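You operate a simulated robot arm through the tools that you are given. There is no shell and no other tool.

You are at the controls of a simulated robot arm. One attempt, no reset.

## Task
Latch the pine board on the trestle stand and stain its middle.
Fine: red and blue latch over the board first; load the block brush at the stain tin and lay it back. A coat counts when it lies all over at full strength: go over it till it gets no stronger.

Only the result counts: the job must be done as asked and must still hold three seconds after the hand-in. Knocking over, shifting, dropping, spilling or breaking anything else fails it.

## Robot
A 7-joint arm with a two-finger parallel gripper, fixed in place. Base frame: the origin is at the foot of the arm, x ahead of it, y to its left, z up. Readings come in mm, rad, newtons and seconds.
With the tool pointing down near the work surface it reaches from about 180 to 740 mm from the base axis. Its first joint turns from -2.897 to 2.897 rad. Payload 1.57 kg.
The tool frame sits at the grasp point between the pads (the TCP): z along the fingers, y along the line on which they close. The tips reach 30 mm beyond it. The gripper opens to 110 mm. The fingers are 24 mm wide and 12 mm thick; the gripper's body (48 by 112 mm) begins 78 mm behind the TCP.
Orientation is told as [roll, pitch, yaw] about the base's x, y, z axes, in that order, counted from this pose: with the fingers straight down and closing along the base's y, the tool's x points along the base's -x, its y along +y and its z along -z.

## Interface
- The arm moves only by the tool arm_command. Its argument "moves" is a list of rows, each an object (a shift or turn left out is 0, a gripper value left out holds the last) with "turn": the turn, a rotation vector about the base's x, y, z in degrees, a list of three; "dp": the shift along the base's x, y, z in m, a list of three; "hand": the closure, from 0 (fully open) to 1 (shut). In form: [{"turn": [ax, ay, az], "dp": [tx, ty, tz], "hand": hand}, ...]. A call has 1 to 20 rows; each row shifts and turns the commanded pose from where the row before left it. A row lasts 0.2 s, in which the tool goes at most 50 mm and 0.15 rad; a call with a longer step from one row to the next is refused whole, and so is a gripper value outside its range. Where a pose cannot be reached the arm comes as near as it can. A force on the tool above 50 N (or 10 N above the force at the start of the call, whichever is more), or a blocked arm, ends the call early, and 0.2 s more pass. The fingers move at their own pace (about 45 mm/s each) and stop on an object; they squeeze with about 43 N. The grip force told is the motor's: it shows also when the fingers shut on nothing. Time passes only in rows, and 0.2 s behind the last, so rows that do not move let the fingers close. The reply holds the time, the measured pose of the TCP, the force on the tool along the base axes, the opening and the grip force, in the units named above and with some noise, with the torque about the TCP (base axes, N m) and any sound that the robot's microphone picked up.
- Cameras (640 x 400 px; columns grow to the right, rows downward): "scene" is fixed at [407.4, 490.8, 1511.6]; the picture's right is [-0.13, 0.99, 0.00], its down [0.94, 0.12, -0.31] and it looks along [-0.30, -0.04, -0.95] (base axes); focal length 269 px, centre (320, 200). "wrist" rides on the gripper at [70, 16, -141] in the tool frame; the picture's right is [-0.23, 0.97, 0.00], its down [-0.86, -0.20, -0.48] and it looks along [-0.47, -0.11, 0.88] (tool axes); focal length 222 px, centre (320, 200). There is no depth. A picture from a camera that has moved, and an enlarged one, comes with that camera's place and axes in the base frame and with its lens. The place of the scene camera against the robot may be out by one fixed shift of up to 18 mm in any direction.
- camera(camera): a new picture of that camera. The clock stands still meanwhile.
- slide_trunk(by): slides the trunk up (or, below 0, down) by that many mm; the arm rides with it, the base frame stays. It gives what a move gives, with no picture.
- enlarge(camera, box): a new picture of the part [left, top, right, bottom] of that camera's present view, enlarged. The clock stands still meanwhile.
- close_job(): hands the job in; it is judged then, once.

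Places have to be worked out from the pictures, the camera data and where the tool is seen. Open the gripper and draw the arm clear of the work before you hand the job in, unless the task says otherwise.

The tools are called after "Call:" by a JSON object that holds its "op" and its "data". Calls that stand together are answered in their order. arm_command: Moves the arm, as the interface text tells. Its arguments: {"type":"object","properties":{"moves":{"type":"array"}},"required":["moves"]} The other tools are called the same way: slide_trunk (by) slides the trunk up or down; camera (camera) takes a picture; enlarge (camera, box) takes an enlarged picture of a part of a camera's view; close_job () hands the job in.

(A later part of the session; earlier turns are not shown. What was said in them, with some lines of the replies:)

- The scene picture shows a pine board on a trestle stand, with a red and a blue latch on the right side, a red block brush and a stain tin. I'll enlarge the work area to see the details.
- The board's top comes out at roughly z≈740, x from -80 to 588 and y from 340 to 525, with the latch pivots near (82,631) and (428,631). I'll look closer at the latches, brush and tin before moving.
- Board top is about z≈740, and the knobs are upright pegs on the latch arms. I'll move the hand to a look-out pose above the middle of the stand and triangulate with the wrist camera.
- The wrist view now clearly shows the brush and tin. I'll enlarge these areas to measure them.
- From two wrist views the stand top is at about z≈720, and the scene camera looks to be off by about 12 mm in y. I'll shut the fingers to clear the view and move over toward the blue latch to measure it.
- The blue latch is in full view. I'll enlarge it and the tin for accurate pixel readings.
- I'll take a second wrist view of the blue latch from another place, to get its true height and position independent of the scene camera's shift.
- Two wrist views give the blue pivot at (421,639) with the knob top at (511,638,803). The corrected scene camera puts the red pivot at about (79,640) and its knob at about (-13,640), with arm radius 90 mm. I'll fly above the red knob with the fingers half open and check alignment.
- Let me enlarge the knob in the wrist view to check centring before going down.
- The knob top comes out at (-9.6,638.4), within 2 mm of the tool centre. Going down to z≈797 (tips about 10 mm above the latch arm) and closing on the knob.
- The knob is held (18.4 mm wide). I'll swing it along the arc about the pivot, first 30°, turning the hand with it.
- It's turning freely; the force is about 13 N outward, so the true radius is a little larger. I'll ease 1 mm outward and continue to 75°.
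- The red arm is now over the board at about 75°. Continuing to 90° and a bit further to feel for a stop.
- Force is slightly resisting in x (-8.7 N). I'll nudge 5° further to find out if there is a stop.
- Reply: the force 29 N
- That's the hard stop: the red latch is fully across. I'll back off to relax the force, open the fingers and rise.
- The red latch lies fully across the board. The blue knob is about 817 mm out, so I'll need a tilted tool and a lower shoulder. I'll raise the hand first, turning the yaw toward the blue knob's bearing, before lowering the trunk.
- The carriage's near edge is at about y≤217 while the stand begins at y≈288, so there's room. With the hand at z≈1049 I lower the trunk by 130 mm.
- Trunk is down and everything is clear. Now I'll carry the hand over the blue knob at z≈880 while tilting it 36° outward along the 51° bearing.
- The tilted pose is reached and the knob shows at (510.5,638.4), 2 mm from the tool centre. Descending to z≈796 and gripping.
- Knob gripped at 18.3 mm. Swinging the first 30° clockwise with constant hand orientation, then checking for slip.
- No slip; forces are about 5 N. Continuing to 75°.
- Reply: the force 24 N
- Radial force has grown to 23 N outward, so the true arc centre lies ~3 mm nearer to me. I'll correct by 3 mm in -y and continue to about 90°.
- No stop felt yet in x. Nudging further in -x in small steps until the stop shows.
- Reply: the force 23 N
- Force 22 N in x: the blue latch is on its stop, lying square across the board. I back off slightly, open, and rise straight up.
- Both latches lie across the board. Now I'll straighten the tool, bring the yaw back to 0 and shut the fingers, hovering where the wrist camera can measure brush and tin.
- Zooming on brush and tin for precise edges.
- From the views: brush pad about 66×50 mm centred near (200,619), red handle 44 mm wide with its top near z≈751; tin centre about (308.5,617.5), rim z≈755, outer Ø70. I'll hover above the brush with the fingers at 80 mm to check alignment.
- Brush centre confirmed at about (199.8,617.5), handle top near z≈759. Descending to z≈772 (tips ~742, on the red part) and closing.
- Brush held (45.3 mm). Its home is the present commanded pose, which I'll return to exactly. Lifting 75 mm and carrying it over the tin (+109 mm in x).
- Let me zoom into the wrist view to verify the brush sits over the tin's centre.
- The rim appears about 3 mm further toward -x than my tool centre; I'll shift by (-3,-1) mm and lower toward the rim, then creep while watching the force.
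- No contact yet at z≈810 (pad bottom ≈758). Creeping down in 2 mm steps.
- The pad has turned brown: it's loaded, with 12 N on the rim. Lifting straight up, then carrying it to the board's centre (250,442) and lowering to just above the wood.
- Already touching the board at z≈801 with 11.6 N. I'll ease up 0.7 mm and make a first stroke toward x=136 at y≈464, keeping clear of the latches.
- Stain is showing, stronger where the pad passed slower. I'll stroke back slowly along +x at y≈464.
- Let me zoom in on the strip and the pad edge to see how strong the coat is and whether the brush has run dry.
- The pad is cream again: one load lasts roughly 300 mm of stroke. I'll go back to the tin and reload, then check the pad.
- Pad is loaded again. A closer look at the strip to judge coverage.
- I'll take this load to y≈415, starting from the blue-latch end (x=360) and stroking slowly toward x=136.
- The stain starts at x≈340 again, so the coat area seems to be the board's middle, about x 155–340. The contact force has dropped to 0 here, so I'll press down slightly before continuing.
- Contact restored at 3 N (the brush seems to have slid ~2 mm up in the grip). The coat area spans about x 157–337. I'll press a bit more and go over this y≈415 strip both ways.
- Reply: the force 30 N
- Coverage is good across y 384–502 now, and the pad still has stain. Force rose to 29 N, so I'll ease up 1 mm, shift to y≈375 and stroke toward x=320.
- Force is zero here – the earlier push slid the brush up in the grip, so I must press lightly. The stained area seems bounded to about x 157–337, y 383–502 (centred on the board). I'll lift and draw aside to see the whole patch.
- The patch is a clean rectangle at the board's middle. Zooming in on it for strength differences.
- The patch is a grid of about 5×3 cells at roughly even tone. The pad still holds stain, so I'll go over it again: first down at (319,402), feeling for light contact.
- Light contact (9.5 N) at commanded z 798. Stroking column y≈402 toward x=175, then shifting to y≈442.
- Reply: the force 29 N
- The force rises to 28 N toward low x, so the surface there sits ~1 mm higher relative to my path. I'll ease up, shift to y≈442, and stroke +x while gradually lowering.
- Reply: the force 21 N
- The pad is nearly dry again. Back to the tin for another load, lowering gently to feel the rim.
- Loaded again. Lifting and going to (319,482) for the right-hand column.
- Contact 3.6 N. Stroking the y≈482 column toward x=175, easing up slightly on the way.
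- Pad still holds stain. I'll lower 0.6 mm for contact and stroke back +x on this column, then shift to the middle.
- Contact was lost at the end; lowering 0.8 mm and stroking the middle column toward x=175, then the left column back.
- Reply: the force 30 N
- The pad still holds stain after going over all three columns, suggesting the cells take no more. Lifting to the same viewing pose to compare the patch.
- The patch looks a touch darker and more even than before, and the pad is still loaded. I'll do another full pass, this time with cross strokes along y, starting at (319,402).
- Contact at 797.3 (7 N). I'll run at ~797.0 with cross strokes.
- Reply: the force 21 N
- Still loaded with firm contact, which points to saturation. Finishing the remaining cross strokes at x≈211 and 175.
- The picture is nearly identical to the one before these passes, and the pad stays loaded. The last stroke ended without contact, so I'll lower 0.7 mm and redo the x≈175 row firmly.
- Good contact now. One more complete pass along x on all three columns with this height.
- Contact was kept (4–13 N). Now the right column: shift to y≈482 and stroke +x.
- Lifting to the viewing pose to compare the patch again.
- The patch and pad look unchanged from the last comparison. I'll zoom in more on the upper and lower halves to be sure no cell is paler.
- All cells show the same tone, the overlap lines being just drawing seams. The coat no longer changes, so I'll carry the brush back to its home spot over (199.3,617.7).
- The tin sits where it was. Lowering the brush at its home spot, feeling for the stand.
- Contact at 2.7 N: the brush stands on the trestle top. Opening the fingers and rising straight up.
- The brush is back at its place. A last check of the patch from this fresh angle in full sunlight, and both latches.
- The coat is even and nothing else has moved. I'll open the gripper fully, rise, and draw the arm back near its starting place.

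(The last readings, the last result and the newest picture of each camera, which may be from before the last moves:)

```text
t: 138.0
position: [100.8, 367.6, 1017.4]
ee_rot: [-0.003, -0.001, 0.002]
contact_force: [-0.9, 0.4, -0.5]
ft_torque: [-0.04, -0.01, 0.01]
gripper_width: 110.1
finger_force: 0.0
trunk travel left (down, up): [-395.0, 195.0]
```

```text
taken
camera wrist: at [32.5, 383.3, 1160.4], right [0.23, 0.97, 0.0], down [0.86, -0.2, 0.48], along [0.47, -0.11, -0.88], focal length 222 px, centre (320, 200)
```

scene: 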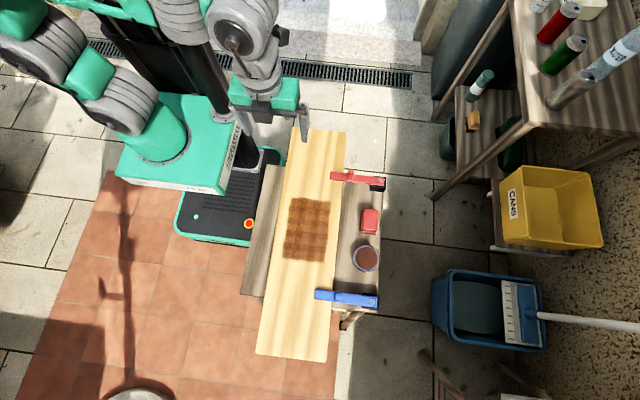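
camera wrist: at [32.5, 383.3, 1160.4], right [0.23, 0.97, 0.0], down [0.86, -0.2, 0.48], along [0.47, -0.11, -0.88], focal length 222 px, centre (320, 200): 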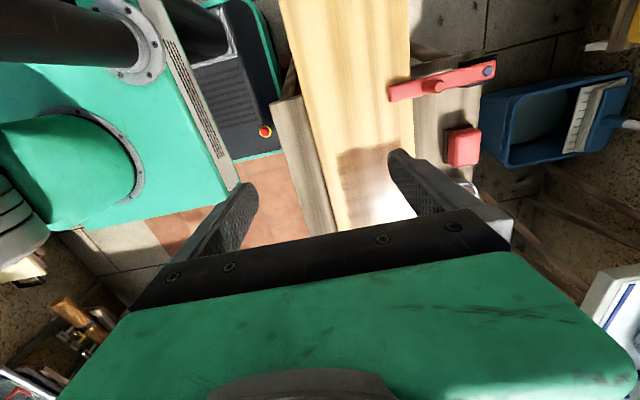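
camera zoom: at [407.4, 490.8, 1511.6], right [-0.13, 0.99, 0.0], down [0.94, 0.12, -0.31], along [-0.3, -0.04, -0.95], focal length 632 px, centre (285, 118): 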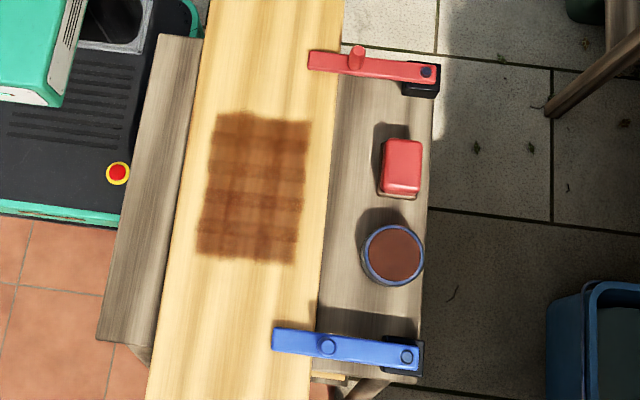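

Everything is in place: both latches across the board, brush and tin where they were. One more look at the patch at the same zoom as before for a final comparison of strength.

Call:
{"op": "enlarge", "data": {"camera": "scene", "box": [280, 192, 344, 264]}}

Call:
{"op": "enlarge", "data": {"camera": "scene", "box": [300, 196, 324, 212]}}

Call:
{"op": "enlarge", "data": {"camera": "scene", "box": [284, 244, 308, 260]}}

Call:
{"op": "enlarge", "data": {"camera": "scene", "box": [306, 244, 330, 260]}}

```text
5.56 times, centred on (312, 228) of scene
camera zoom: at [407.4, 490.8, 1511.6], right [-0.13, 0.99, 0.0], down [0.94, 0.12, -0.31], along [-0.3, -0.04, -0.95], focal length 1493 px, centre (364, 44)
```

zoom: 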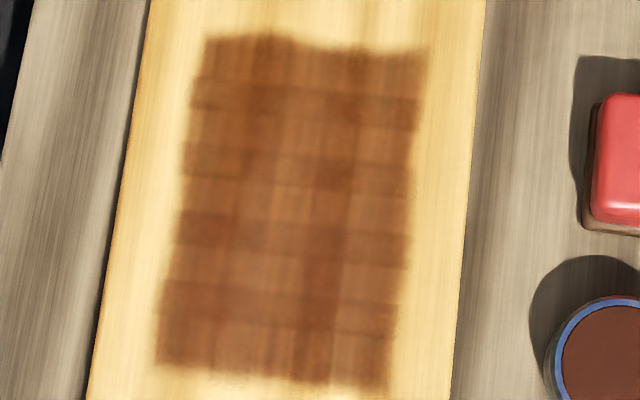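

```text
16.00 times, centred on (312, 204) of scene
camera zoom: at [407.4, 490.8, 1511.6], right [-0.13, 0.99, 0.0], down [0.94, 0.12, -0.31], along [-0.3, -0.04, -0.95], focal length 4300 px, centre (448, 136)
```

zoom: 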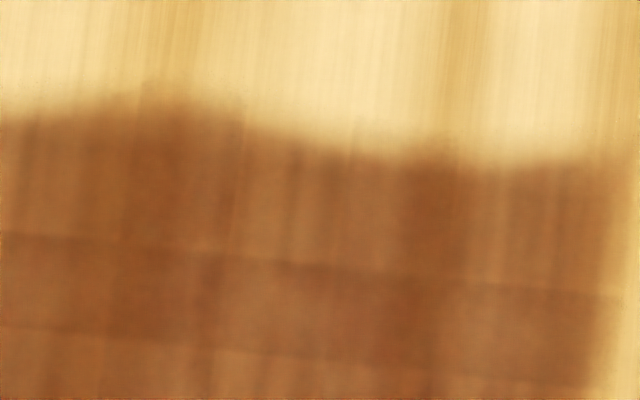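

```text
16.00 times, centred on (296, 252) of scene
camera zoom: at [407.4, 490.8, 1511.6], right [-0.13, 0.99, 0.0], down [0.94, 0.12, -0.31], along [-0.3, -0.04, -0.95], focal length 4300 px, centre (704, -632)
```

zoom: 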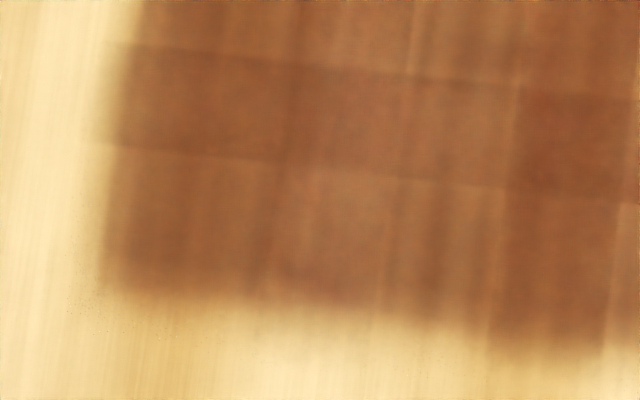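

```text
16.00 times, centred on (318, 252) of scene
camera zoom: at [407.4, 490.8, 1511.6], right [-0.13, 0.99, 0.0], down [0.94, 0.12, -0.31], along [-0.3, -0.04, -0.95], focal length 4300 px, centre (352, -632)
```

zoom: 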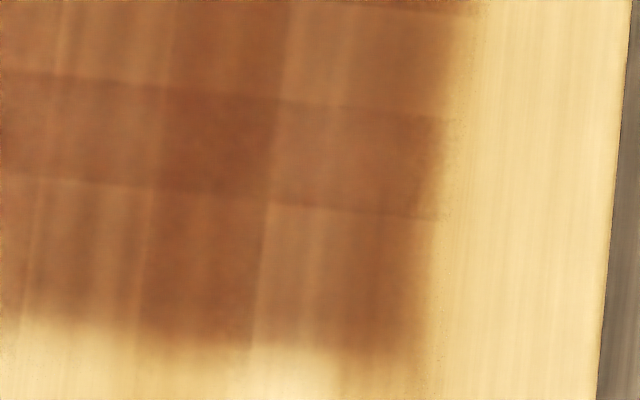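

The coat is even to all four edges and did not change over the last two full passes with a loaded brush. Both latches are on their stops, the brush is back in its place, the gripper is open and the arm is clear. Handing in.

Call:
{"op": "close_job", "data": {}}

```text
The job is handed in.
```

The job is handed in. The board is latched and its middle is stained, with nothing knocked over, spilled or shifted that I could see.

- **Latches:** the red and blue latches were each turned until they hit their stops. Both lie across the board, and this was done before any staining.
- **Stain:** the brush was loaded at the tin three times. The stained patch covers about x 157–337 mm and y 383–502 mm, centred on the board. Stain only ever showed inside that rectangle, even where the brush passed beyond it, so I took it to be the "middle".
- **Strength:** the patch looked unchanged after two more passes with the brush still loaded. I judged full strength by eye from the pictures, since there was no reading for it.
- **Brush and tin:** the brush is back on the stand where it started, with its pad still brown from stain. The tin has not moved.
- **Arm:** the gripper is fully open and the hand is well above the board, near its starting place. The trunk is still 130 mm lower than it began, because I needed that to reach the blue latch.
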